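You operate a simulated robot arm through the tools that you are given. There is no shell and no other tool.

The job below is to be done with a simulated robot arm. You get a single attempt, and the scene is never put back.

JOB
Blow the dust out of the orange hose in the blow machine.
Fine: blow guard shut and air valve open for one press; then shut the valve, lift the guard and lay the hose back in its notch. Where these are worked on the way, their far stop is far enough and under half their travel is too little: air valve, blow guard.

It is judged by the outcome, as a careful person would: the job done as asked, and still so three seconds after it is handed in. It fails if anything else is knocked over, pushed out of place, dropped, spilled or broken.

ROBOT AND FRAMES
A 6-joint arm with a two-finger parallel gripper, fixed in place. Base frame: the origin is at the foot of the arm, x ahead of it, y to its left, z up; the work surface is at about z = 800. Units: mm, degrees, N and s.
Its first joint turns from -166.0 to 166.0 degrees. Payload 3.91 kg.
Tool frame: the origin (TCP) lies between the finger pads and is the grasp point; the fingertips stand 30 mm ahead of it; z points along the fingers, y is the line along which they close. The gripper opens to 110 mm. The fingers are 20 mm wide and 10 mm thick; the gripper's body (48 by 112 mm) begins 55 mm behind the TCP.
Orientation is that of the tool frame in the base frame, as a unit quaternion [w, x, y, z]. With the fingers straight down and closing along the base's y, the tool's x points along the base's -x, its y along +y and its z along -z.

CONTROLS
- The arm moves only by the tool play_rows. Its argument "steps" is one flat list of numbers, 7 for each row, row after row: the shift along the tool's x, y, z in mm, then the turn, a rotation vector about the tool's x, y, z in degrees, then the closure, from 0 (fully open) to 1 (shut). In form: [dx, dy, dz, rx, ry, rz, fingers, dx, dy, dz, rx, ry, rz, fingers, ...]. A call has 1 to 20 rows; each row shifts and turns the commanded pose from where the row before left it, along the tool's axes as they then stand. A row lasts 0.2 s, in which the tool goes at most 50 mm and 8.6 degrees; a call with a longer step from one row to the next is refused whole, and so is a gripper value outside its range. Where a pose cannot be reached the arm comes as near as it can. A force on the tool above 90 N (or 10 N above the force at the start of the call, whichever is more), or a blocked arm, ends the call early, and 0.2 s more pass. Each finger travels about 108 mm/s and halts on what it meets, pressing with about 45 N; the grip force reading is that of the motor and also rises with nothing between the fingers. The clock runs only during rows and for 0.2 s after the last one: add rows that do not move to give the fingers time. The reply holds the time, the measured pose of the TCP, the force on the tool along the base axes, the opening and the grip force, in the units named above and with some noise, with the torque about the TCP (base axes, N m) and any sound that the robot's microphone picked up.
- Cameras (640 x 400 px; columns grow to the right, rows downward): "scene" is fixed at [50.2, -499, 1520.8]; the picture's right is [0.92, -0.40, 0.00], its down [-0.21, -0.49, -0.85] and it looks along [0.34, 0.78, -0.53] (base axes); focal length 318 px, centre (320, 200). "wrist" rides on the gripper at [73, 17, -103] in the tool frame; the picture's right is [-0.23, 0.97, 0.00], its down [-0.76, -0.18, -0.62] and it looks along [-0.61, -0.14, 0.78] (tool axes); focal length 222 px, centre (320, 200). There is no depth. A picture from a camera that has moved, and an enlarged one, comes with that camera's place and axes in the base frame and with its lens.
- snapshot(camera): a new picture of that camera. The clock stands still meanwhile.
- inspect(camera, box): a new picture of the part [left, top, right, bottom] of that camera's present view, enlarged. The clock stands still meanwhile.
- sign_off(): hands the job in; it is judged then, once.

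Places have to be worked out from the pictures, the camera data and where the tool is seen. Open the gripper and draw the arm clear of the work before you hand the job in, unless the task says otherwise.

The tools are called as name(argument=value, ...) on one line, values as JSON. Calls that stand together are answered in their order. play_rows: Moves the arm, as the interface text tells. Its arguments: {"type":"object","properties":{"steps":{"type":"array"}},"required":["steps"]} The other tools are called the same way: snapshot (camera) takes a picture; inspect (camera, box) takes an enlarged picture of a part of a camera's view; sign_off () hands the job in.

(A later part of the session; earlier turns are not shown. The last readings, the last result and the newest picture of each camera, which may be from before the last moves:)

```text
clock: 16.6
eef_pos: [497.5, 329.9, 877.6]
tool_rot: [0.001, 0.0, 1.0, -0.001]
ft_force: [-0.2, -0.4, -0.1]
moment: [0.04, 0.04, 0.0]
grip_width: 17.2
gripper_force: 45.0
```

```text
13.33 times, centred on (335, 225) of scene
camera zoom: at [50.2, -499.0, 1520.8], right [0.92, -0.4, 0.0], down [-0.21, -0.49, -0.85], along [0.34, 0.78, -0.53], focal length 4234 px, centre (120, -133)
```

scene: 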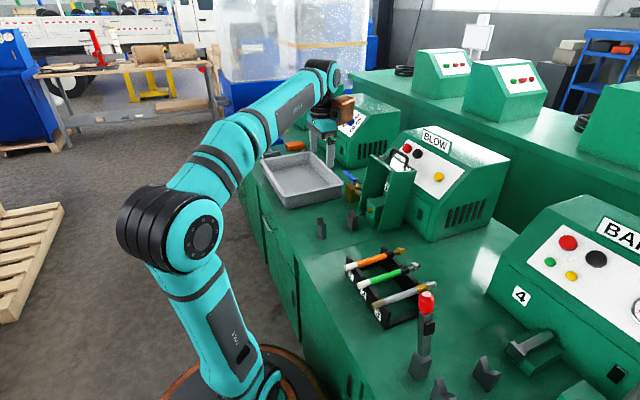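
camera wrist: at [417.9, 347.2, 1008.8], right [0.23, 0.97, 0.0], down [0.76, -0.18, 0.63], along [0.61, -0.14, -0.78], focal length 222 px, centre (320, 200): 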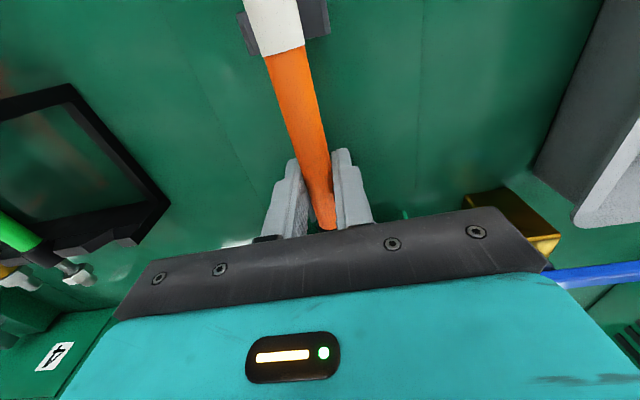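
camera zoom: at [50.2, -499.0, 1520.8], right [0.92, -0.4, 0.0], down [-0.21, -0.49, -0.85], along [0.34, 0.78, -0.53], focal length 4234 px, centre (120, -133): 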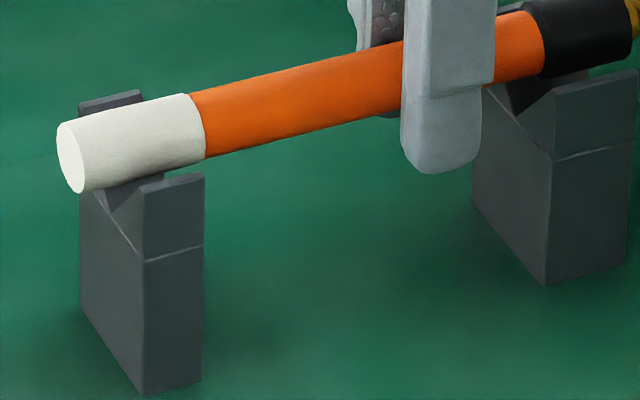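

The hose tip is within a few millimetres of the nozzle. I'll back off 1 mm for clearance and go down 4 mm.

play_rows(steps=[1, 0, 2, 0, 0, 0, 1.0, 0, 0, 2, 0, 0, 0, 1.0, 0, 0, 0, 0, 0, 0, 1.0])

play_rows(steps=[0, 0, 2, 0, 0, 0, 1.0, 0, 0, 0, 0, 0, 0, 1.0])

play_rows(steps=[0, 0, 1.5, 0, 0, 0, 1.0, 0, 0, 0, 0, 0, 0, 1.0])

inspect(camera="scene", box=[315, 210, 355, 240])

inspect(camera="scene", box=[355, 200, 385, 220])

```text
clock: 17.4
eef_pos: [494.8, 330.1, 872.0]
tool_rot: [0.002, 0.001, 1.0, -0.001]
ft_force: [0.4, 0.5, -0.5]
moment: [0.02, 0.04, 0.01]
grip_width: 17.0
gripper_force: 44.4
```

```text
clock: 18.0
eef_pos: [495.8, 329.8, 869.3]
tool_rot: [0.0, 0.001, 1.0, 0.0]
ft_force: [0.0, -0.3, -1.1]
moment: [0.03, 0.03, 0.04]
grip_width: 17.3
gripper_force: 44.8
```

```text
clock: 18.6
eef_pos: [495.5, 329.7, 871.0]
tool_rot: [0.002, -0.001, 1.0, -0.001]
ft_force: [1.2, 3.8, 10.1]
moment: [-0.01, -0.24, 0.01]
grip_width: 17.1
gripper_force: 44.9
```

```text
13.33 times, centred on (335, 225) of scene
camera zoom: at [50.2, -499.0, 1520.8], right [0.92, -0.4, 0.0], down [-0.21, -0.49, -0.85], along [0.34, 0.78, -0.53], focal length 4234 px, centre (120, -133)
```

zoom: 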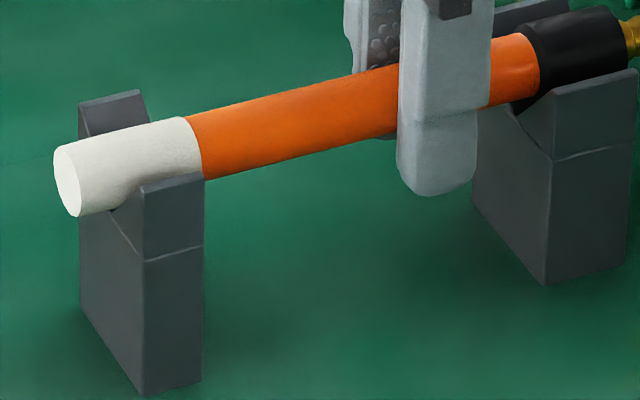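

```text
16.00 times, centred on (370, 210) of scene
camera zoom: at [50.2, -499.0, 1520.8], right [0.92, -0.4, 0.0], down [-0.21, -0.49, -0.85], along [0.34, 0.78, -0.53], focal length 5081 px, centre (-480, 40)
```

zoom: 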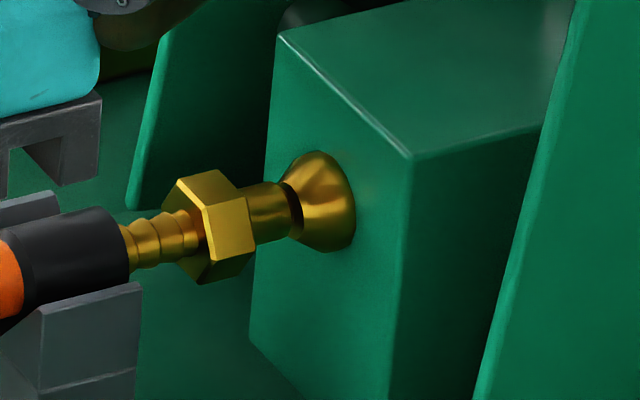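

Contact: 10 N upward, and the sleeve and white end sit in their V's with the tip lined up with the nozzle. Releasing slowly, then I'll check that it stays put.

play_rows(steps=[0, 0, 0, 0, 0, 0, 0.82, 0, 0, 0, 0, 0, 0, 0.75, 0, 0, 0, 0, 0, 0, 0.6, 0, 0, 0, 0, 0, 0, 0.5, 0, 0, 0, 0, 0, 0, 0.5])

inspect(camera="scene", box=[315, 190, 395, 245])

```text
clock: 19.8
eef_pos: [496.0, 329.3, 870.0]
tool_rot: [0.001, 0.0, 1.0, -0.001]
ft_force: [0.5, 0.0, 0.5]
moment: [0.01, 0.02, -0.01]
grip_width: 55.0
gripper_force: 0.1
```

```text
7.27 times, centred on (355, 218) of scene
camera zoom: at [50.2, -499.0, 1520.8], right [0.92, -0.4, 0.0], down [-0.21, -0.49, -0.85], along [0.34, 0.78, -0.53], focal length 2310 px, centre (66, 73)
```

zoom: 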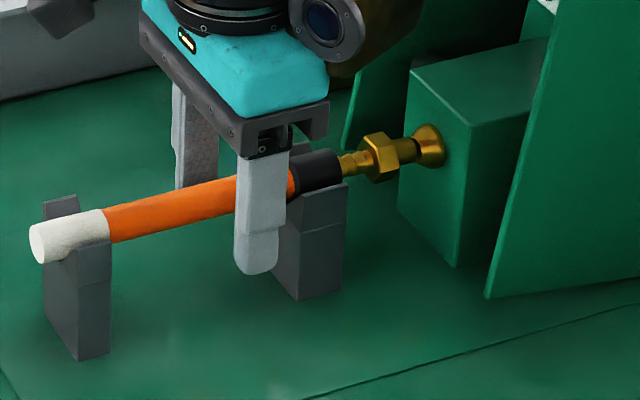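

The hose rests on both posts, with its tip against the nozzle line, and the hand is free of it. Raising straight up, then turning the tool 90° so the fingers close along x for the guard handle.

play_rows(steps=[0, 0, -20, 0, 0, 0, 0.5, 0, 0, -30, 0, 0, 0, 0.5, 0, 0, -45, 0, 0, 0, 0.5, 0, 0, -45, 0, 0, 0, 0.5, 0, 0, -45, 0, 0, 0, 0.5, 0, 0, -45, 0, 0, 0, 0.5, 0, 0, -45, 0, 0, 0, 0.5, 0, 0, 0, 0, 0, 8.2, 0.5, 0, 0, 0, 0, 0, 8.2, 0.5, 0, 0, 0, 0, 0, 8.2, 0.5, 0, 0, 0, 0, 0, 8.2, 0.5, 0, 0, 0, 0, 0, 8.2, 0.5, 0, 0, 0, 0, 0, 8.2, 0.5, 0, 0, 0, 0, 0, 8.2, 0.5, 0, 0, 0, 0, 0, 8.2, 0.5, 0, 0, 0, 0, 0, 8.2, 0.5, 0, 0, 0, 0, 0, 8.2, 0.5, 0, 0, 0, 0, 0, 8.0, 0.5, 0, 0, 0, 0, 0, 0, 0.5])

snapshot(camera="wrist")

snapshot(camera="scene")

inspect(camera="scene", box=[315, 190, 395, 245])

```text
clock: 23.8
eef_pos: [497.0, 330.1, 1145.2]
tool_rot: [0.001, 0.707, 0.707, -0.001]
ft_force: [0.1, -0.8, 0.5]
moment: [0.0, -0.02, 0.03]
grip_width: 55.2
gripper_force: 0.0
```

```text
taken
camera wrist: at [511.5, 402.3, 1248.4], right [0.97, -0.23, 0.0], down [-0.18, -0.76, 0.62], along [-0.14, -0.61, -0.78], focal length 222 px, centre (320, 200)
```

wrist: 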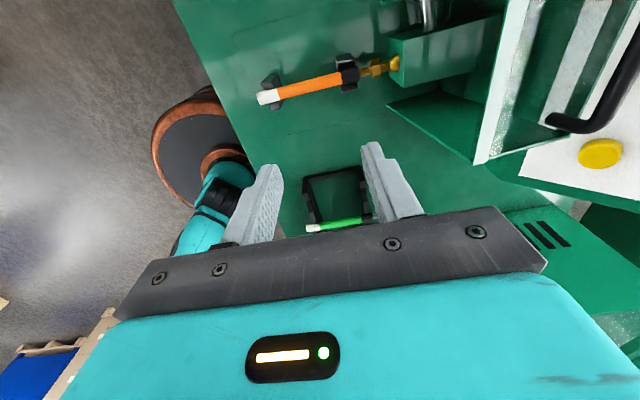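

```text
taken
```

scene: 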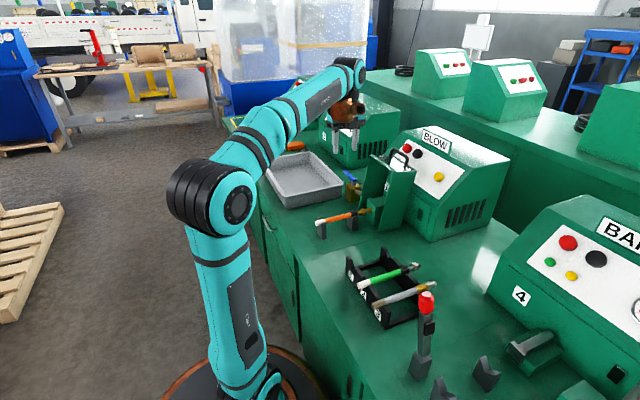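

```text
7.27 times, centred on (355, 218) of scene
camera zoom: at [50.2, -499.0, 1520.8], right [0.92, -0.4, 0.0], down [-0.21, -0.49, -0.85], along [0.34, 0.78, -0.53], focal length 2310 px, centre (66, 73)
```

zoom: 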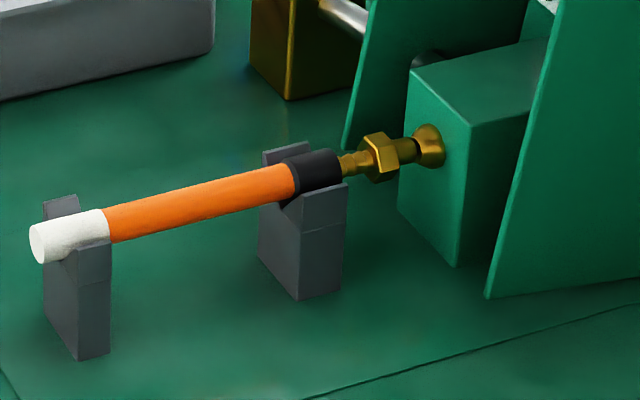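

The hose lies squarely in the cradle. The turned wrist camera now sees the guard and handle from the side, so I'll enlarge that.

inspect(camera="wrist", box=[360, 0, 640, 190])

inspect(camera="wrist", box=[240, 30, 420, 130])

```text
2.11 times, centred on (500, 95) of wrist
camera zoom: at [511.5, 402.3, 1248.4], right [0.97, -0.23, 0.0], down [-0.18, -0.76, 0.62], along [-0.14, -0.61, -0.78], focal length 468 px, centre (-59, 421)
```

zoom: 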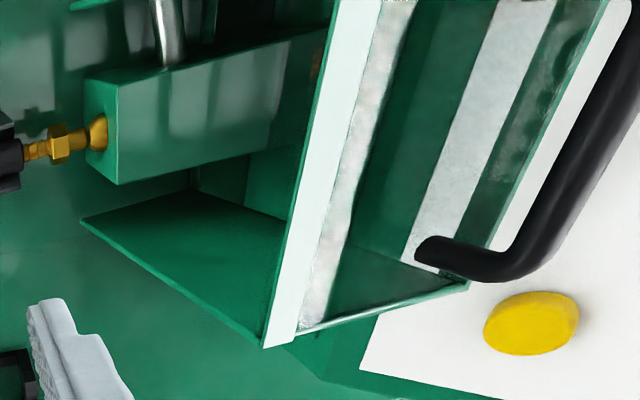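

```text
3.56 times, centred on (330, 80) of wrist
camera zoom: at [511.5, 402.3, 1248.4], right [0.97, -0.23, 0.0], down [-0.18, -0.76, 0.62], along [-0.14, -0.61, -0.78], focal length 790 px, centre (284, 627)
```

zoom: 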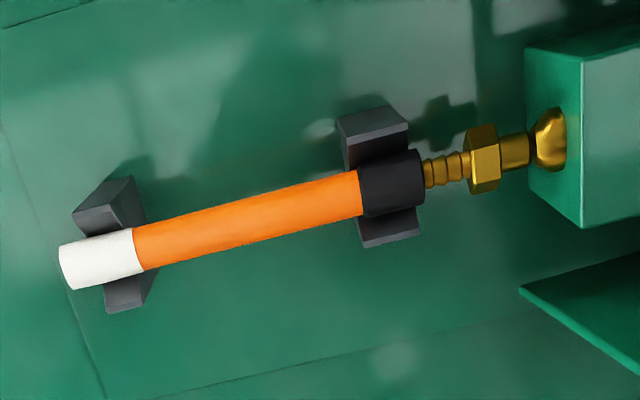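

From this side view the handle bar is again at (708, 287–372, 1075), with 31 mm between the bar and the glass end face. The guard hinge looks to be near (604, 821). I'll move above the handle with the fingers straddling it along x.

play_rows(steps=[0, 35, -10, 0, 0, 0, 0.5, 0, 45, -10, 0, 0, 0, 0.5, 0, 45, 0, 0, 0, 0, 0.5, 0, 45, 0, 0, 0, 0, 0.5, 0, 41, 0, 0, 0, 0, 0.5, 0, 0, 0, 0, 0, 0, 0.5])

snapshot(camera="wrist")

inspect(camera="scene", box=[350, 90, 460, 190])

```text
clock: 25.2
eef_pos: [705.7, 329.4, 1165.3]
tool_rot: [0.001, 0.707, 0.707, 0.001]
ft_force: [-0.4, -0.4, 0.7]
moment: [0.0, 0.0, 0.0]
grip_width: 54.9
gripper_force: 0.1
```

```text
taken
camera wrist: at [723.3, 401.7, 1268.7], right [0.97, -0.23, 0.0], down [-0.18, -0.76, 0.62], along [-0.14, -0.61, -0.78], focal length 222 px, centre (320, 200)
```

wrist: 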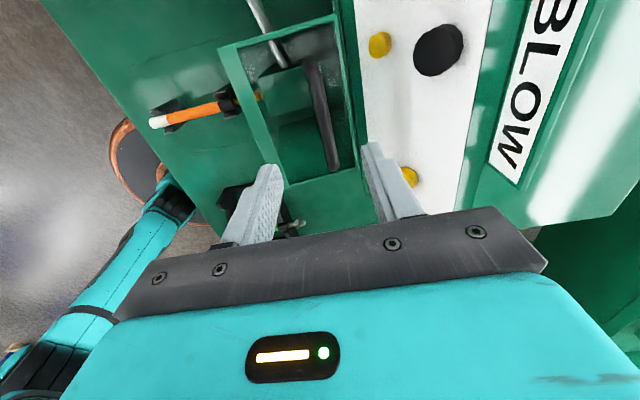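

```text
4.00 times, centred on (405, 140) of scene
camera zoom: at [50.2, -499.0, 1520.8], right [0.92, -0.4, 0.0], down [-0.21, -0.49, -0.85], along [0.34, 0.78, -0.53], focal length 1270 px, centre (-20, 440)
```

zoom: 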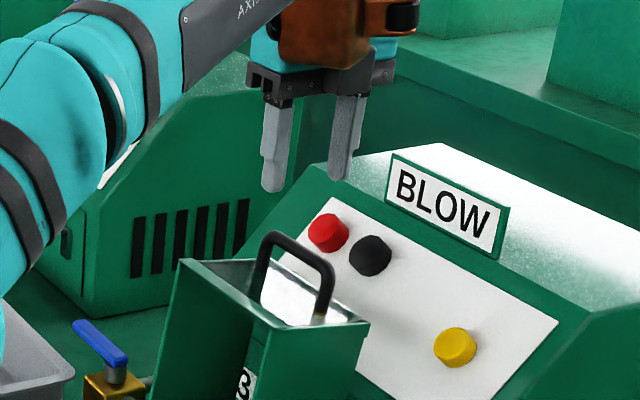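

The bar centre now reads x≈710.5, so I'll correct by 4 mm and go down until the TCP is about 16 mm above the bar. That keeps the fingertips clear of the glass.

play_rows(steps=[0, 4, 28, 0, 0, 0, 0.5, 0, 0, 25, 0, 0, 0, 0.5, 0, 0, 14, 0, 0, 0, 0.5, 0, 0, 7, 0, 0, 0, 0.5, 0, 0, 0, 0, 0, 0, 0.5])

inspect(camera="scene", box=[360, 120, 440, 180])

inspect(camera="wrist", box=[200, 0, 460, 220])

```text
clock: 26.4
eef_pos: [710.5, 328.6, 1089.6]
tool_rot: [0.001, 0.707, 0.707, 0.0]
ft_force: [-0.2, 0.0, -0.3]
moment: [0.01, -0.01, 0.0]
grip_width: 55.2
gripper_force: 0.1
```

```text
6.67 times, centred on (400, 150) of scene
camera zoom: at [50.2, -499.0, 1520.8], right [0.92, -0.4, 0.0], down [-0.21, -0.49, -0.85], along [0.34, 0.78, -0.53], focal length 2117 px, centre (-213, 533)
```

zoom: 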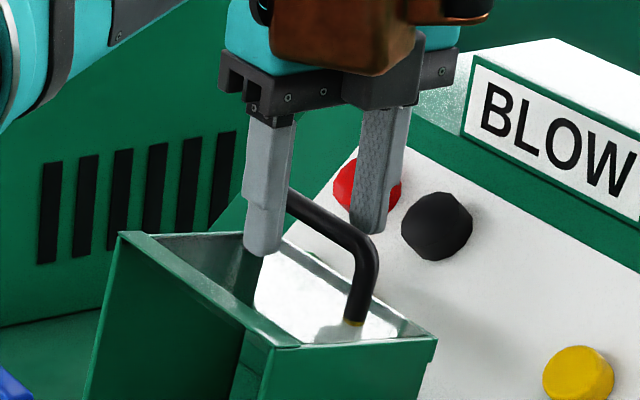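

```text
1.82 times, centred on (330, 110) of wrist
camera zoom: at [726.5, 402.0, 1194.4], right [0.97, -0.23, 0.0], down [-0.18, -0.76, 0.62], along [-0.14, -0.61, -0.78], focal length 404 px, centre (302, 364)
```

zoom: 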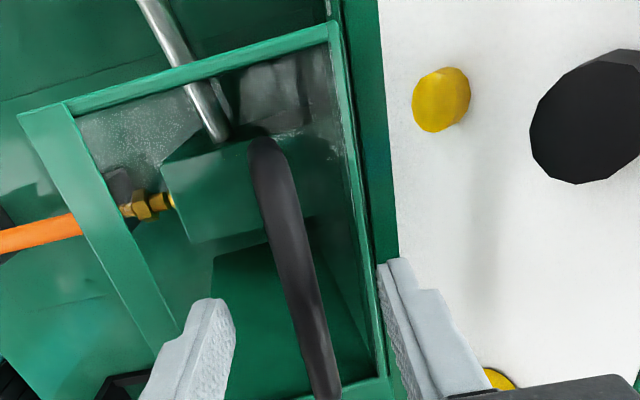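

The bar is between the fingers with the glass clear below. Closing on the bar.

play_rows(steps=[0, 0, 0, 0, 0, 0, 0.65, 0, 0, 0, 0, 0, 0, 0.8, 0, 0, 0, 0, 0, 0, 0.88, 0, 0, 0, 0, 0, 0, 1.0, 0, 0, 0, 0, 0, 0, 1.0])

inspect(camera="scene", box=[360, 120, 440, 180])

```text
clock: 27.6
eef_pos: [710.3, 329.3, 1090.1]
tool_rot: [0.001, 0.707, 0.708, 0.0]
ft_force: [2.1, -1.7, 1.4]
moment: [0.07, -0.04, -0.13]
grip_width: 11.6
gripper_force: 45.1
```

```text
6.67 times, centred on (400, 150) of scene
camera zoom: at [50.2, -499.0, 1520.8], right [0.92, -0.4, 0.0], down [-0.21, -0.49, -0.85], along [0.34, 0.78, -0.53], focal length 2117 px, centre (-213, 533)
```

zoom: 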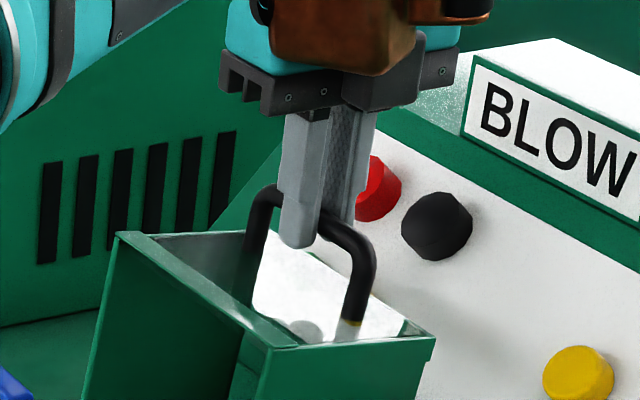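

The bar is gripped at 11.6 mm. I'll pull a first short way along the expected arc, -x and slightly up, and read the forces.

play_rows(steps=[0, -6.5, -2.6, 0, 0, 0, 1.0, 0, -6.5, -2.4, 0, 0, 0, 1.0, 0, 0, 0, 0, 0, 0, 1.0])

inspect(camera="scene", box=[350, 130, 450, 240])

```text
clock: 28.4
eef_pos: [697.3, 330.3, 1096.1]
tool_rot: [0.001, 0.707, 0.707, -0.001]
ft_force: [-2.3, -5.3, -12.1]
moment: [0.02, 0.03, -0.12]
grip_width: 11.9
gripper_force: 45.1
```

```text
3.64 times, centred on (400, 185) of scene
camera zoom: at [50.2, -499.0, 1520.8], right [0.92, -0.4, 0.0], down [-0.21, -0.49, -0.85], along [0.34, 0.78, -0.53], focal length 1155 px, centre (29, 254)
```

zoom: 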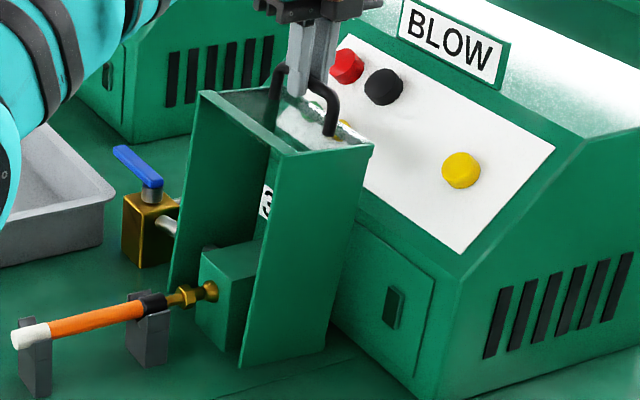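

The guard swings easily and its lower front corner stays put, so the hinge is close to it. The -12 N in z means I'm pulling slightly outward, so I'll lower the path a little and continue 10° along the arc.

play_rows(steps=[0, -11.5, -3.2, 0, 0, 0, 1.0, 0, -11.5, -2.6, 0, 0, 0, 1.0, 0, -11.7, -2.1, 0, 0, 0, 1.0, 0, -11.7, -1.6, 0, 0, 0, 1.0, 0, 0, 0, 0, 0, 0, 1.0])

inspect(camera="scene", box=[350, 130, 450, 240])

```text
clock: 29.6
eef_pos: [651.5, 330.4, 1106.8]
tool_rot: [0.001, 0.707, 0.707, 0.0]
ft_force: [3.1, -2.0, 12.0]
moment: [-0.24, -0.06, 0.08]
grip_width: 11.6
gripper_force: 44.9
```

```text
3.64 times, centred on (400, 185) of scene
camera zoom: at [50.2, -499.0, 1520.8], right [0.92, -0.4, 0.0], down [-0.21, -0.49, -0.85], along [0.34, 0.78, -0.53], focal length 1155 px, centre (29, 254)
```

zoom: 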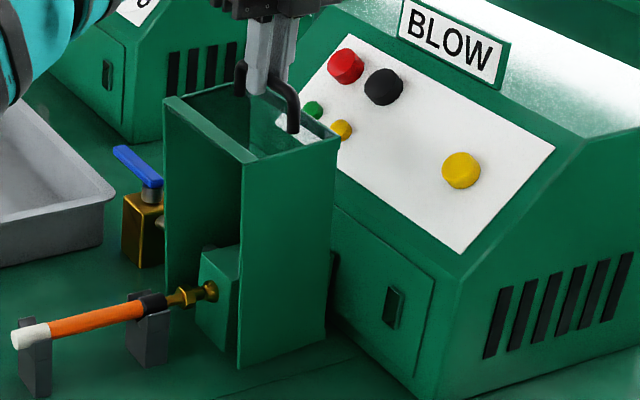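

The force is now +12 N in z, so the true arc lies between the two paths and the hinge is about (606, 820). The guard leans slightly forward; I'll continue about 21° more.

play_rows(steps=[0, -16.7, -3.5, 0, 0, 0, 1.0, 0, -16.8, -1.5, 0, 0, 0, 1.0, 0, -16.8, -0.3, 0, 0, 0, 1.0, 0, -16.8, 0.8, 0, 0, 0, 1.0, 0, -16.8, 1.9, 0, 0, 0, 1.0, 0, -16.5, 2.8, 0, 0, 0, 1.0, 0, 0, 0, 0, 0, 0, 1.0])

inspect(camera="scene", box=[310, 110, 450, 240])

```text
clock: 31.2
eef_pos: [551.2, 330.3, 1104.1]
tool_rot: [0.001, 0.707, 0.707, 0.001]
ft_force: [4.8, -8.8, -24.4]
moment: [-0.33, -0.15, 0.39]
grip_width: 11.5
gripper_force: 44.7
```

```text
3.08 times, centred on (380, 175) of scene
camera zoom: at [50.2, -499.0, 1520.8], right [0.92, -0.4, 0.0], down [-0.21, -0.49, -0.85], along [0.34, 0.78, -0.53], focal length 977 px, centre (135, 277)
```

zoom: 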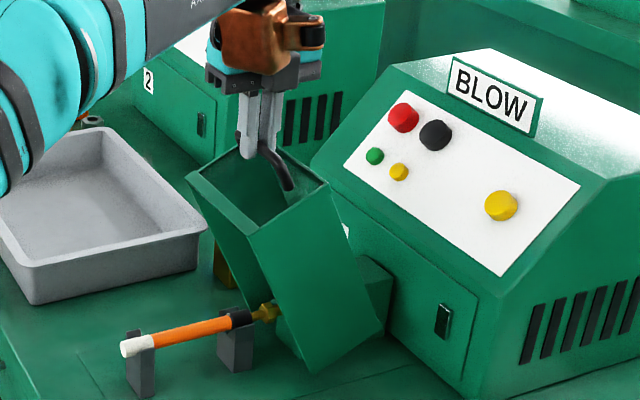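

The guard follows well; -24 N in z says the path is a few millimetres too high. I'll trim the radius and continue about 25°.

play_rows(steps=[0, -15.6, 6.3, 0, 0, 0, 1.0, 0, -15.9, 4.8, 0, 0, 0, 1.0, 0, -15.6, 5.7, 0, 0, 0, 1.0, 0, -15.2, 6.7, 0, 0, 0, 1.0, 0, -14.8, 7.6, 0, 0, 0, 1.0, 0, -14.2, 8.5, 0, 0, 0, 1.0, 0, -13.8, 9.3, 0, 0, 0, 1.0, 0, 0, 0, 0, 0, 0, 1.0])

inspect(camera="scene", box=[290, 120, 430, 250])

```text
clock: 33.0
eef_pos: [445.6, 329.6, 1055.8]
tool_rot: [0.001, 0.707, 0.707, 0.0]
ft_force: [1.3, -2.6, -4.2]
moment: [-0.09, 0.03, 0.69]
grip_width: 11.6
gripper_force: 44.2
```

```text
3.08 times, centred on (360, 185) of scene
camera zoom: at [50.2, -499.0, 1520.8], right [0.92, -0.4, 0.0], down [-0.21, -0.49, -0.85], along [0.34, 0.78, -0.53], focal length 977 px, centre (197, 246)
```

zoom: 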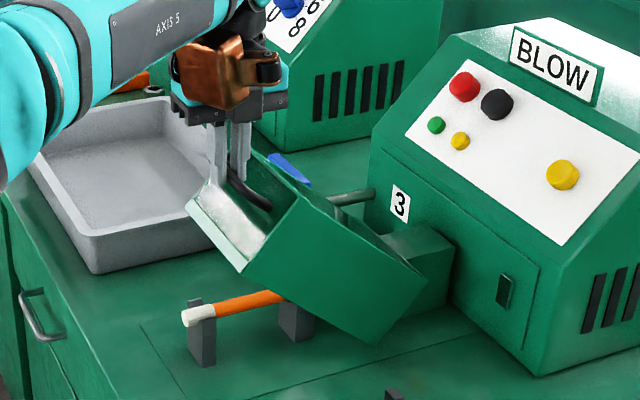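

Forces are small, and the guard's sill will pass well in front of the hose end. Continuing another 24° of the arc.

play_rows(steps=[0, -13.2, 10.3, 0, 0, 0, 1.0, 0, -12.6, 11, 0, 0, 0, 1.0, 0, -11.8, 11.8, 0, 0, 0, 1.0, 0, -11.1, 12.4, 0, 0, 0, 1.0, 0, -10.4, 13.1, 0, 0, 0, 1.0, 0, -9.5, 13.7, 0, 0, 0, 1.0, 0, -7.4, 12.2, 0, 0, 0, 1.0, 0, 0, 0, 0, 0, 0, 1.0])

inspect(camera="scene", box=[290, 140, 430, 260])

snapshot(camera="wrist")

```text
clock: 34.8
eef_pos: [369.2, 330.9, 971.9]
tool_rot: [0.001, 0.707, 0.707, 0.001]
ft_force: [-2.3, 7.4, -2.6]
moment: [0.2, 0.08, 0.84]
grip_width: 12.0
gripper_force: 45.2
```

```text
3.33 times, centred on (360, 200) of scene
camera zoom: at [50.2, -499.0, 1520.8], right [0.92, -0.4, 0.0], down [-0.21, -0.49, -0.85], along [0.34, 0.78, -0.53], focal length 1059 px, centre (187, 200)
```

zoom: 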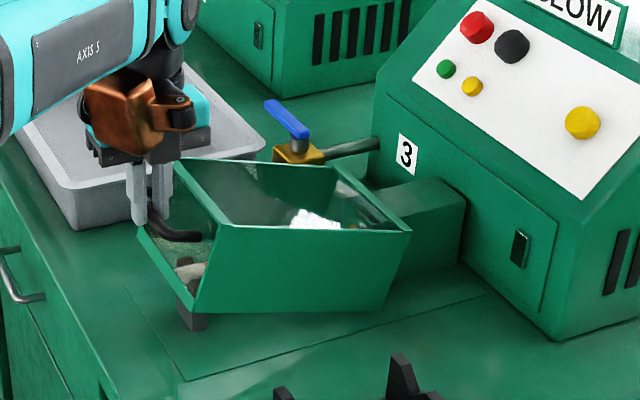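

```text
taken
camera wrist: at [385.5, 402.2, 1075.0], right [0.97, -0.23, 0.0], down [-0.18, -0.76, 0.62], along [-0.14, -0.61, -0.78], focal length 222 px, centre (320, 200)
```

wrist: 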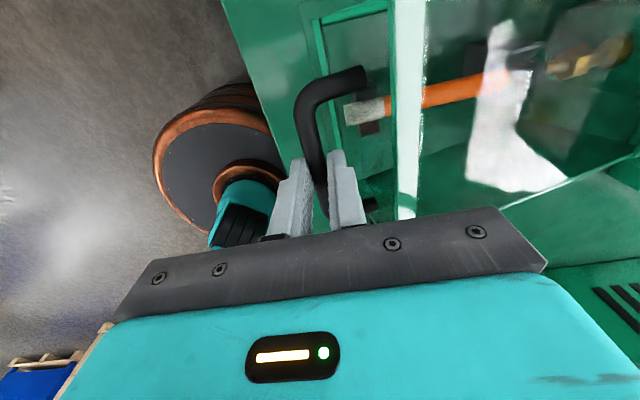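

Through the glass I can see the hose undisturbed. The guard needs about 16° more, so I'll go 12° and then finish in small steps to feel the stop.

play_rows(steps=[0, -6.8, 12.8, 0, 0, 0, 1.0, 0, -6.2, 12.9, 0, 0, 0, 1.0, 0, -5.5, 13.2, 0, 0, 0, 1.0, 0, -4.7, 13.5, 0, 0, 0, 1.0, 0, 0, 0, 0, 0, 0, 1.0])

inspect(camera="scene", box=[290, 140, 430, 260])

```text
clock: 36.0
eef_pos: [347.3, 330.5, 918.6]
tool_rot: [0.001, 0.707, 0.708, 0.0]
ft_force: [-1.9, 6.0, -2.7]
moment: [-0.42, 0.02, 0.88]
grip_width: 11.7
gripper_force: 45.1
```

```text
3.33 times, centred on (360, 200) of scene
camera zoom: at [50.2, -499.0, 1520.8], right [0.92, -0.4, 0.0], down [-0.21, -0.49, -0.85], along [0.34, 0.78, -0.53], focal length 1059 px, centre (187, 200)
```

zoom: 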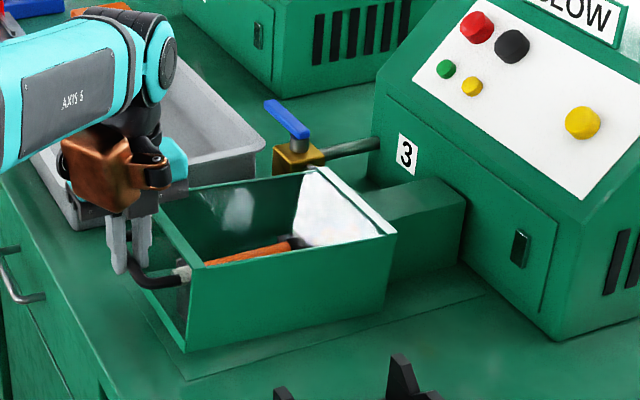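

Nearly level now. I'll take small steps to find the closed stop.

play_rows(steps=[0, -1.4, 4.6, 0, 0, 0, 1.0, 0, -1.4, 4.6, 0, 0, 0, 1.0, 0, -1.3, 4.6, 0, 0, 0, 1.0, 0, 0, 0, 0, 0, 0, 1.0])

inspect(camera="scene", box=[310, 170, 420, 260])

```text
clock: 37.0
eef_pos: [342.1, 330.4, 904.9]
tool_rot: [0.001, 0.707, 0.707, 0.001]
ft_force: [-3.7, 8.2, -3.4]
moment: [0.47, 0.06, 0.9]
grip_width: 12.1
gripper_force: 45.0
```

```text
4.44 times, centred on (365, 215) of scene
camera zoom: at [50.2, -499.0, 1520.8], right [0.92, -0.4, 0.0], down [-0.21, -0.49, -0.85], along [0.34, 0.78, -0.53], focal length 1411 px, centre (120, 133)
```

zoom: 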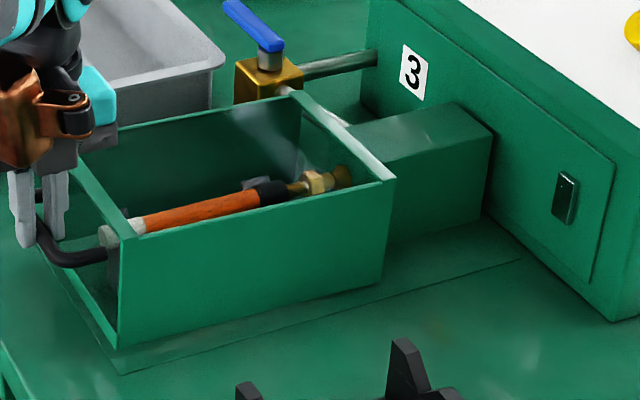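

No stop yet (z force only -3 N). Continuing in small steps.

play_rows(steps=[0, -1.2, 4.6, 0, 0, 0, 1.0, 0, -1.1, 4.6, 0, 0, 0, 1.0, 0, 0, 0, 0, 0, 0, 1.0])

play_rows(steps=[0, -0.6, 3, 0, 0, 0, 1.0, 0, 0, 0, 0, 0, 0, 1.0])

inspect(camera="scene", box=[310, 170, 420, 260])

```text
clock: 37.8
eef_pos: [339.6, 329.7, 895.1]
tool_rot: [0.002, 0.707, 0.707, 0.001]
ft_force: [-3.8, 3.2, -3.4]
moment: [-0.26, 0.06, 0.92]
grip_width: 11.6
gripper_force: 45.0
```

```text
clock: 38.4
eef_pos: [339.3, 329.3, 894.2]
tool_rot: [0.002, 0.708, 0.706, 0.003]
ft_force: [5.0, 4.2, 37.2]
moment: [0.15, -0.1, 0.92]
grip_width: 12.1
gripper_force: 45.2
```

```text
4.44 times, centred on (365, 215) of scene
camera zoom: at [50.2, -499.0, 1520.8], right [0.92, -0.4, 0.0], down [-0.21, -0.49, -0.85], along [0.34, 0.78, -0.53], focal length 1411 px, centre (120, 133)
```

zoom: 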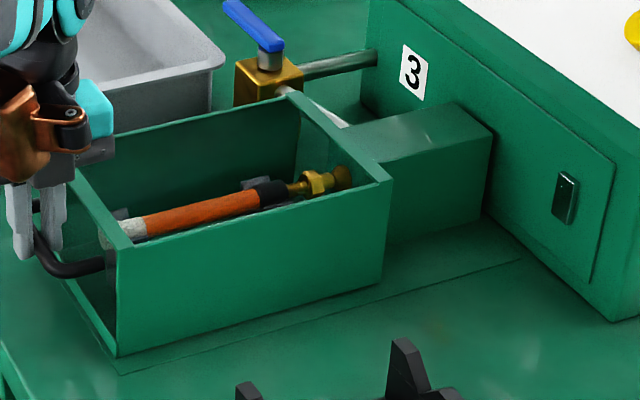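

The stop is reached: 37 N upward at TCP z≈894, so the guard is fully shut with the hose visible inside. Opening the fingers just enough to leave the bar and rising straight up.

play_rows(steps=[0, 0, -1.5, 0, 0, 0, 1.0, 0, 0, 0, 0, 0, 0, 0.88, 0, 0, 0, 0, 0, 0, 0.8, 0, 0, 0, 0, 0, 0, 0.75, 0, 0, 0, 0, 0, 0, 0.75])

inspect(camera="scene", box=[300, 170, 410, 260])

snapshot(camera="wrist")

```text
clock: 39.6
eef_pos: [339.9, 328.6, 894.2]
tool_rot: [0.001, 0.707, 0.707, 0.001]
ft_force: [-0.8, 0.4, -0.1]
moment: [-0.02, 0.02, 0.01]
grip_width: 27.4
gripper_force: 0.1
```

```text
4.44 times, centred on (355, 215) of scene
camera zoom: at [50.2, -499.0, 1520.8], right [0.92, -0.4, 0.0], down [-0.21, -0.49, -0.85], along [0.34, 0.78, -0.53], focal length 1411 px, centre (164, 133)
```

zoom: 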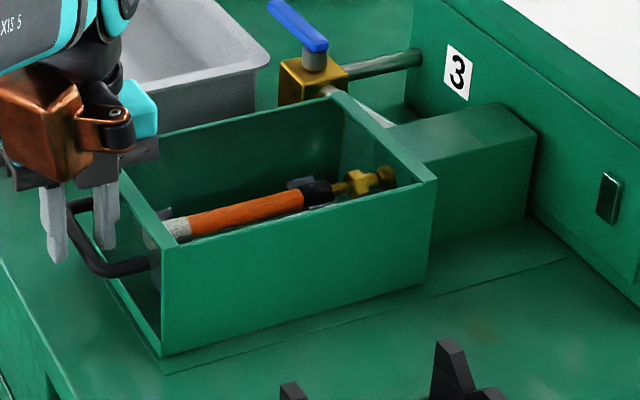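

```text
taken
camera wrist: at [355.4, 401.7, 998.1], right [0.97, -0.23, 0.0], down [-0.18, -0.76, 0.62], along [-0.14, -0.61, -0.78], focal length 222 px, centre (320, 200)
```

wrist: 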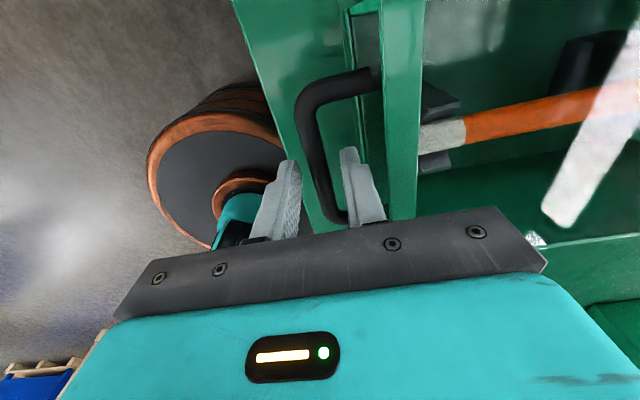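

The hand is clear of the handle and the guard stays shut. From earlier views the valve pivot is near (634, 494, 900), with the blue lever running along +y to about y 580. I'll rise and move above the valve for a close look.

play_rows(steps=[0, 0, -30, 0, 0, 0, 0.75, 0, 0, -45, 0, 0, 0, 0.75, 0, 0, -45, 0, 0, 0, 0.75, 0, 0, -45, 0, 0, 0, 0.75, 0, 0, -41, 0, 0, 0, 0.75, 19.75, 34.75, 0, 0, 0, 0, 0.75, 19.75, 34.75, 0, 0, 0, 0, 0.75, 19.75, 34.75, 0, 0, 0, 0, 0.75, 19.75, 34.75, 0, 0, 0, 0, 0.75, 19.75, 34.75, 0, 0, 0, 0, 0.75, 19.75, 34.75, 0, 0, 0, 0, 0.75, 19.75, 34.75, 0, 0, 0, 0, 0.75, 19.75, 34.75, 0, 0, 0, 0, 0.75, 0, 0, 0, 0, 0, 0, 0.75])

snapshot(camera="wrist")

snapshot(camera="scene")

```text
clock: 42.6
eef_pos: [617.5, 487.2, 1100.0]
tool_rot: [0.001, 0.707, 0.707, 0.0]
ft_force: [-0.1, 0.3, 0.2]
moment: [0.0, -0.03, 0.02]
grip_width: 27.4
gripper_force: 0.1
```

```text
taken
camera wrist: at [634.2, 559.8, 1204.1], right [0.97, -0.23, 0.0], down [-0.18, -0.76, 0.62], along [-0.14, -0.61, -0.78], focal length 222 px, centre (320, 200)
```

wrist: 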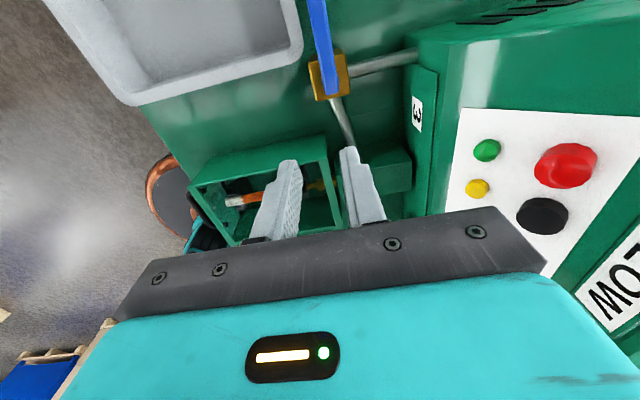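

```text
taken
```

scene: 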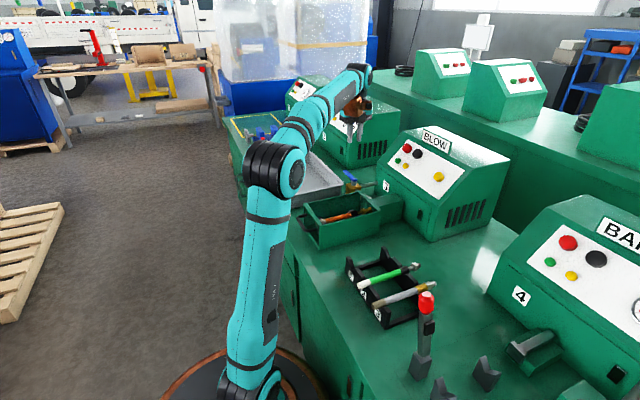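

inspect(camera="wrist", box=[260, 0, 440, 130])

inspect(camera="scene", box=[330, 155, 390, 205])

```text
3.08 times, centred on (350, 65) of wrist
camera zoom: at [634.2, 559.8, 1204.1], right [0.97, -0.23, 0.0], down [-0.18, -0.76, 0.62], along [-0.14, -0.61, -0.78], focal length 684 px, centre (228, 615)
```

zoom: 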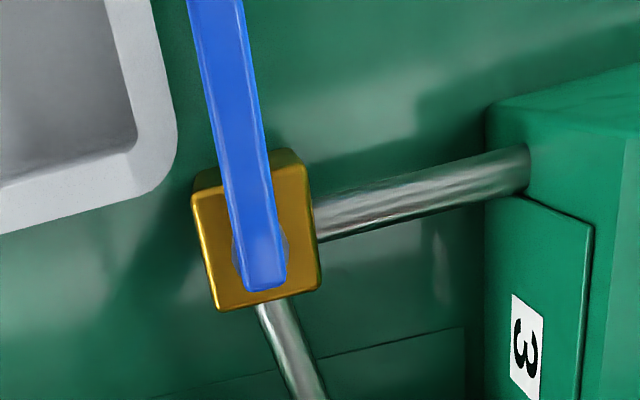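

```text
8.00 times, centred on (360, 180) of scene
camera zoom: at [50.2, -499.0, 1520.8], right [0.92, -0.4, 0.0], down [-0.21, -0.49, -0.85], along [0.34, 0.78, -0.53], focal length 2541 px, centre (0, 360)
```

zoom: 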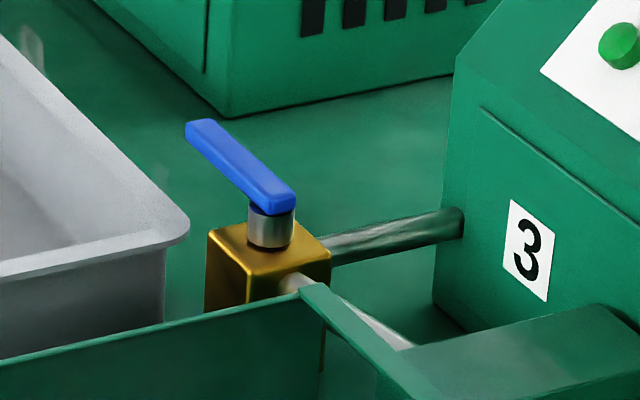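

The lever runs along +y from its pivot at about (633, 496), z 896–911. Turning it towards +x would bring it almost against the machine face, so it should open towards -x, above the tray rim (z≈873). I'll close the fingers and come down on the lever's +x side with the tips at z≈897.

play_rows(steps=[31, 20, 0, 0, 0, 0, 1.0, 31, 20, 0, 0, 0, 0, 1.0, 0, 0, 40, 0, 0, 0, 1.0, 0, 0, 45, 0, 0, 0, 1.0, 0, 0, 40, 0, 0, 0, 1.0, 0, 0, 25, 0, 0, 0, 1.0, 0, 0, 0, 0, 0, 0, 1.0])

inspect(camera="scene", box=[320, 130, 410, 205])

snapshot(camera="wrist")

```text
clock: 44.2
eef_pos: [657.7, 549.7, 950.7]
tool_rot: [0.001, 0.707, 0.707, 0.0]
ft_force: [0.0, 0.3, -0.4]
moment: [0.02, 0.04, 0.02]
grip_width: 0.0
gripper_force: 37.3
```

```text
5.33 times, centred on (365, 168) of scene
camera zoom: at [50.2, -499.0, 1520.8], right [0.92, -0.4, 0.0], down [-0.21, -0.49, -0.85], along [0.34, 0.78, -0.53], focal length 1694 px, centre (80, 373)
```

zoom: 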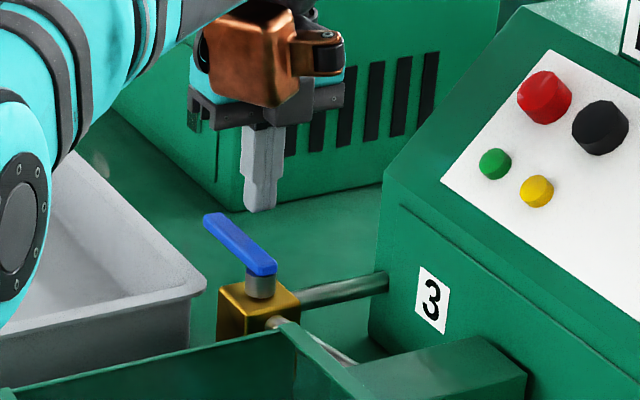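

```text
taken
camera wrist: at [674.5, 621.6, 1054.7], right [0.97, -0.23, 0.0], down [-0.18, -0.76, 0.62], along [-0.14, -0.61, -0.78], focal length 222 px, centre (320, 200)
```

wrist: 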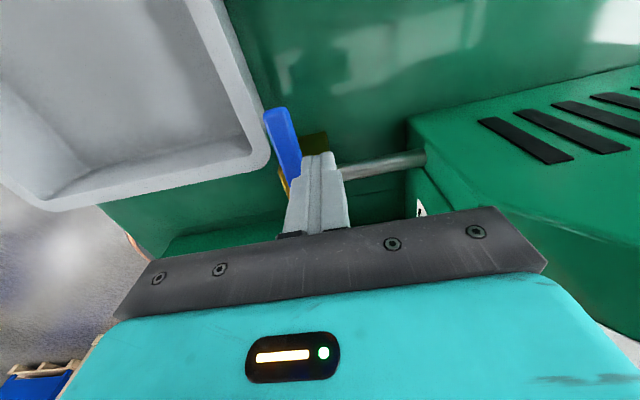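

The closed fingers hang on the +x side of the lever, clear by about 6 mm. Going down 24 mm beside it, then pushing gently toward -x.

play_rows(steps=[0, 0, 14, 0, 0, 0, 1.0, 0, 0, 10, 0, 0, 0, 1.0, 0, -4, 0, 0, 0, 0, 1.0, 0, -4, 0, 0, 0, 0, 1.0, 0, -4, 0, 0, 0, 0, 1.0, 0, -4, 0, 0, 0, 0, 1.0, 0, 0, 0, 0, 0, 0, 1.0])

inspect(camera="scene", box=[320, 140, 400, 205])

```text
clock: 45.8
eef_pos: [642.2, 549.7, 925.6]
tool_rot: [0.001, 0.707, 0.707, 0.0]
ft_force: [-0.5, -0.6, -0.1]
moment: [0.0, -0.02, 0.0]
grip_width: 0.0
gripper_force: 37.6
```

```text
6.15 times, centred on (360, 172) of scene
camera zoom: at [50.2, -499.0, 1520.8], right [0.92, -0.4, 0.0], down [-0.21, -0.49, -0.85], along [0.34, 0.78, -0.53], focal length 1954 px, centre (74, 369)
```

zoom: 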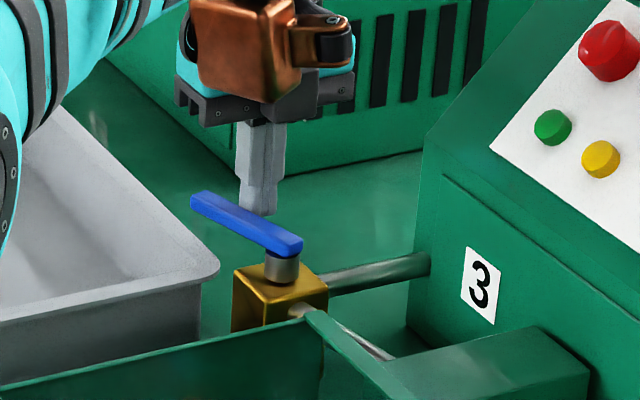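

The lever turns freely toward -x with almost no force. Continuing around the arc to its stop.

play_rows(steps=[3, -10.6, 0, 0, 0, 0, 1.0, -1.5, -10.7, 0, 0, 0, 0, 1.0, -2.5, -10.7, 0, 0, 0, 0, 1.0, -6.5, -9.6, 0, 0, 0, 0, 1.0, -7.1, -9.6, 0, 0, 0, 0, 1.0, -10, -7, 0, 0, 0, 0, 1.0, 0, 0, 0, 0, 0, 0, 1.0])

inspect(camera="scene", box=[310, 140, 400, 205])

```text
clock: 47.4
eef_pos: [583.8, 525.6, 926.7]
tool_rot: [0.002, 0.708, 0.707, 0.0]
ft_force: [0.2, -0.4, -0.5]
moment: [-0.03, 0.01, -0.01]
grip_width: 0.1
gripper_force: 37.4
```

```text
6.15 times, centred on (355, 172) of scene
camera zoom: at [50.2, -499.0, 1520.8], right [0.92, -0.4, 0.0], down [-0.21, -0.49, -0.85], along [0.34, 0.78, -0.53], focal length 1954 px, centre (105, 369)
```

zoom: 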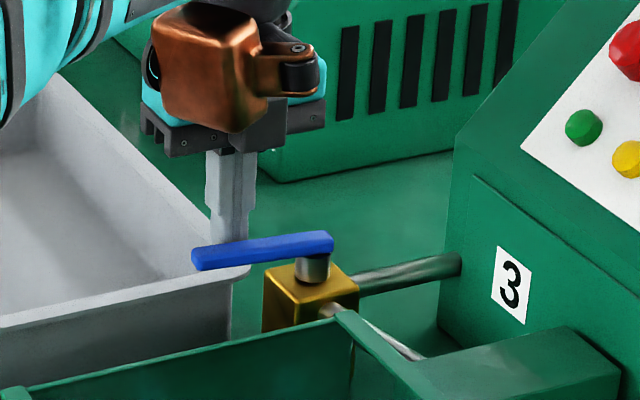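

The lever is nearly aligned with x, at roughly 80°. Pushing on in small steps toward -y until I feel the stop.

play_rows(steps=[-4, 0, 0, 0, 0, 0, 1.0, -4, 0, 0, 0, 0, 0, 1.0, -3, 0, 0, 0, 0, 0, 1.0, 0, 0, 0, 0, 0, 0, 1.0])

play_rows(steps=[-3, 0, 0, 0, 0, 0, 1.0, 0, 0, 0, 0, 0, 0, 1.0])

inspect(camera="scene", box=[310, 140, 400, 205])

```text
clock: 48.4
eef_pos: [583.7, 517.4, 925.5]
tool_rot: [0.001, 0.706, 0.708, 0.001]
ft_force: [10.2, 55.5, 5.3]
moment: [1.34, -0.78, 0.18]
grip_width: 0.0
gripper_force: 37.1
```

```text
clock: 48.9
eef_pos: [584.2, 518.2, 925.9]
tool_rot: [-0.001, 0.706, 0.708, 0.006]
ft_force: [12.3, 96.6, -5.1]
moment: [1.87, 1.06, 0.29]
grip_width: 0.1
gripper_force: 37.6
stopped in row 2: the force on the tool passed its limit at 93 N (the readings are from after the stop); the commanded pose is now the measured one
```

```text
6.15 times, centred on (355, 172) of scene
camera zoom: at [50.2, -499.0, 1520.8], right [0.92, -0.4, 0.0], down [-0.21, -0.49, -0.85], along [0.34, 0.78, -0.53], focal length 1954 px, centre (105, 369)
```

zoom: 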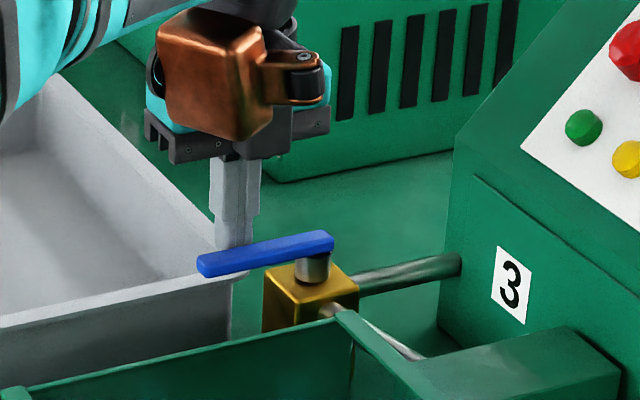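

The valve is at its open stop, with the lever along -x. I'll back off the lever, rise, and travel to a spot in front of the yellow button, then tilt the tool 46° to face the sloped panel.

play_rows(steps=[8, 0, 0, 0, 0, 0, 1.0, 4, 0, -15, 0, 0, 0, 1.0, 0, 0, -42, 0, 0, 0, 1.0, 0, 0, -42, 0, 0, 0, 1.0, 0, 0, -42, 0, 0, 0, 1.0, 0, 0, -40, 0, 0, 0, 1.0, -39, 16, 0, 0, 0, 0, 1.0, -39, 16, 0, 0, 0, 0, 1.0, -39, 16, 0, 0, 0, 0, 1.0, -39, 16, 0, 0, 0, 0, 1.0, -39, 16, 0, 0, 0, 0, 1.0, -39, 16, 0, 0, 0, 0, 1.0, -39, 16, 0, 0, 0, 0, 1.0, -39, 16, 0, 0, 0, 0, 1.0, 0, 0, 0, 0, 0, 0, 1.0])

snapshot(camera="wrist")

snapshot(camera="scene")

```text
clock: 52.1
eef_pos: [710.5, 210.0, 1108.7]
tool_rot: [0.001, 0.707, 0.707, 0.003]
ft_force: [0.1, -1.2, -0.4]
moment: [-0.04, -0.04, 0.02]
grip_width: 0.0
gripper_force: 37.5
```

```text
taken
camera wrist: at [727.1, 282.2, 1212.4], right [0.97, -0.23, 0.0], down [-0.18, -0.76, 0.62], along [-0.14, -0.6, -0.79], focal length 222 px, centre (320, 200)
```

wrist: 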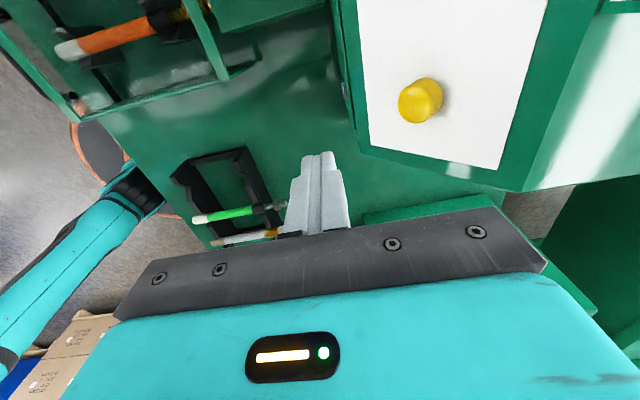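

```text
taken
```

scene: 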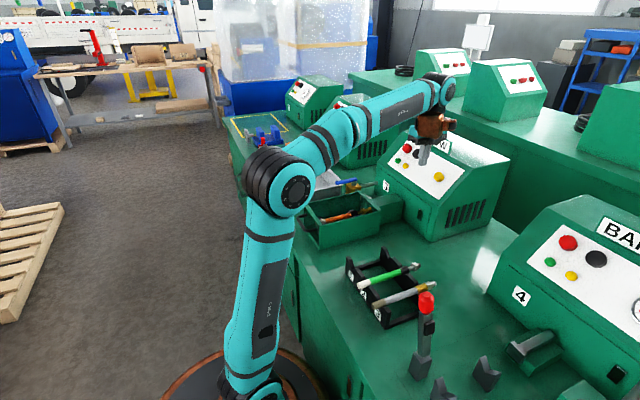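

The button top comes out at (789.5, 215, 1025) from two views. Tilting the tool 46° toward the panel, then I'll verify.

play_rows(steps=[0, 0, 0, -7.7, 0, 0, 1.0, 0, 0, 0, -7.7, 0, 0, 1.0, 0, 0, 0, -7.7, 0, 0, 1.0, 0, 0, 0, -7.7, 0, 0, 1.0, 0, 0, 0, -7.7, 0, 0, 1.0, 0, 0, 0, -7.7, 0, 0, 1.0, 0, 0, 0, 0, 0, 0, 1.0])

snapshot(camera="wrist")

inspect(camera="scene", box=[380, 100, 500, 210])

```text
clock: 53.7
eef_pos: [711.7, 209.8, 1108.1]
tool_rot: [0.279, 0.65, 0.649, 0.281]
ft_force: [-0.3, 1.5, -0.1]
moment: [-0.01, -0.01, 0.02]
grip_width: 0.0
gripper_force: 37.7
```

```text
taken
camera wrist: at [646.9, 282.7, 1192.4], right [0.67, -0.23, 0.71], down [-0.57, -0.76, 0.3], along [0.47, -0.6, -0.64], focal length 222 px, centre (320, 200)
```

wrist: 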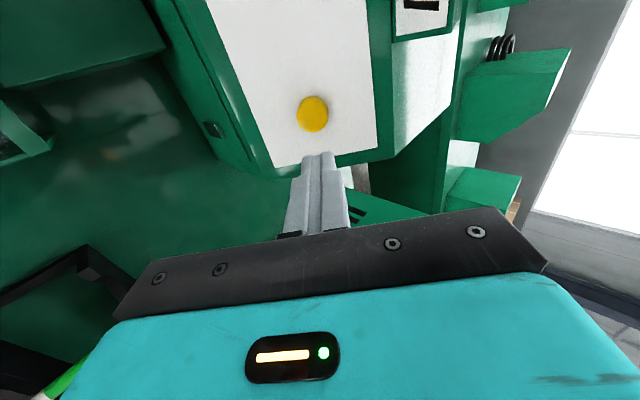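

```text
3.64 times, centred on (440, 155) of scene
camera zoom: at [50.2, -499.0, 1520.8], right [0.92, -0.4, 0.0], down [-0.21, -0.49, -0.85], along [0.34, 0.78, -0.53], focal length 1155 px, centre (-116, 364)
```

zoom: 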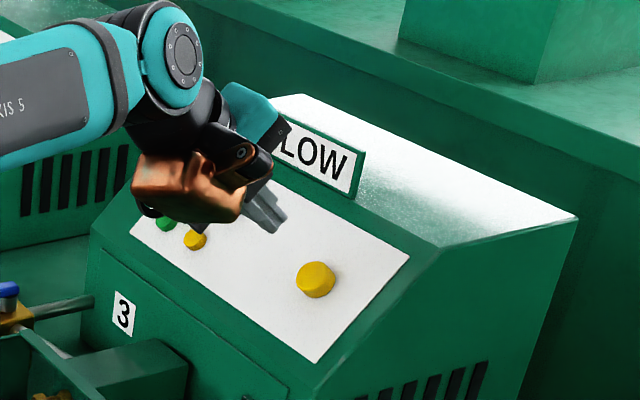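

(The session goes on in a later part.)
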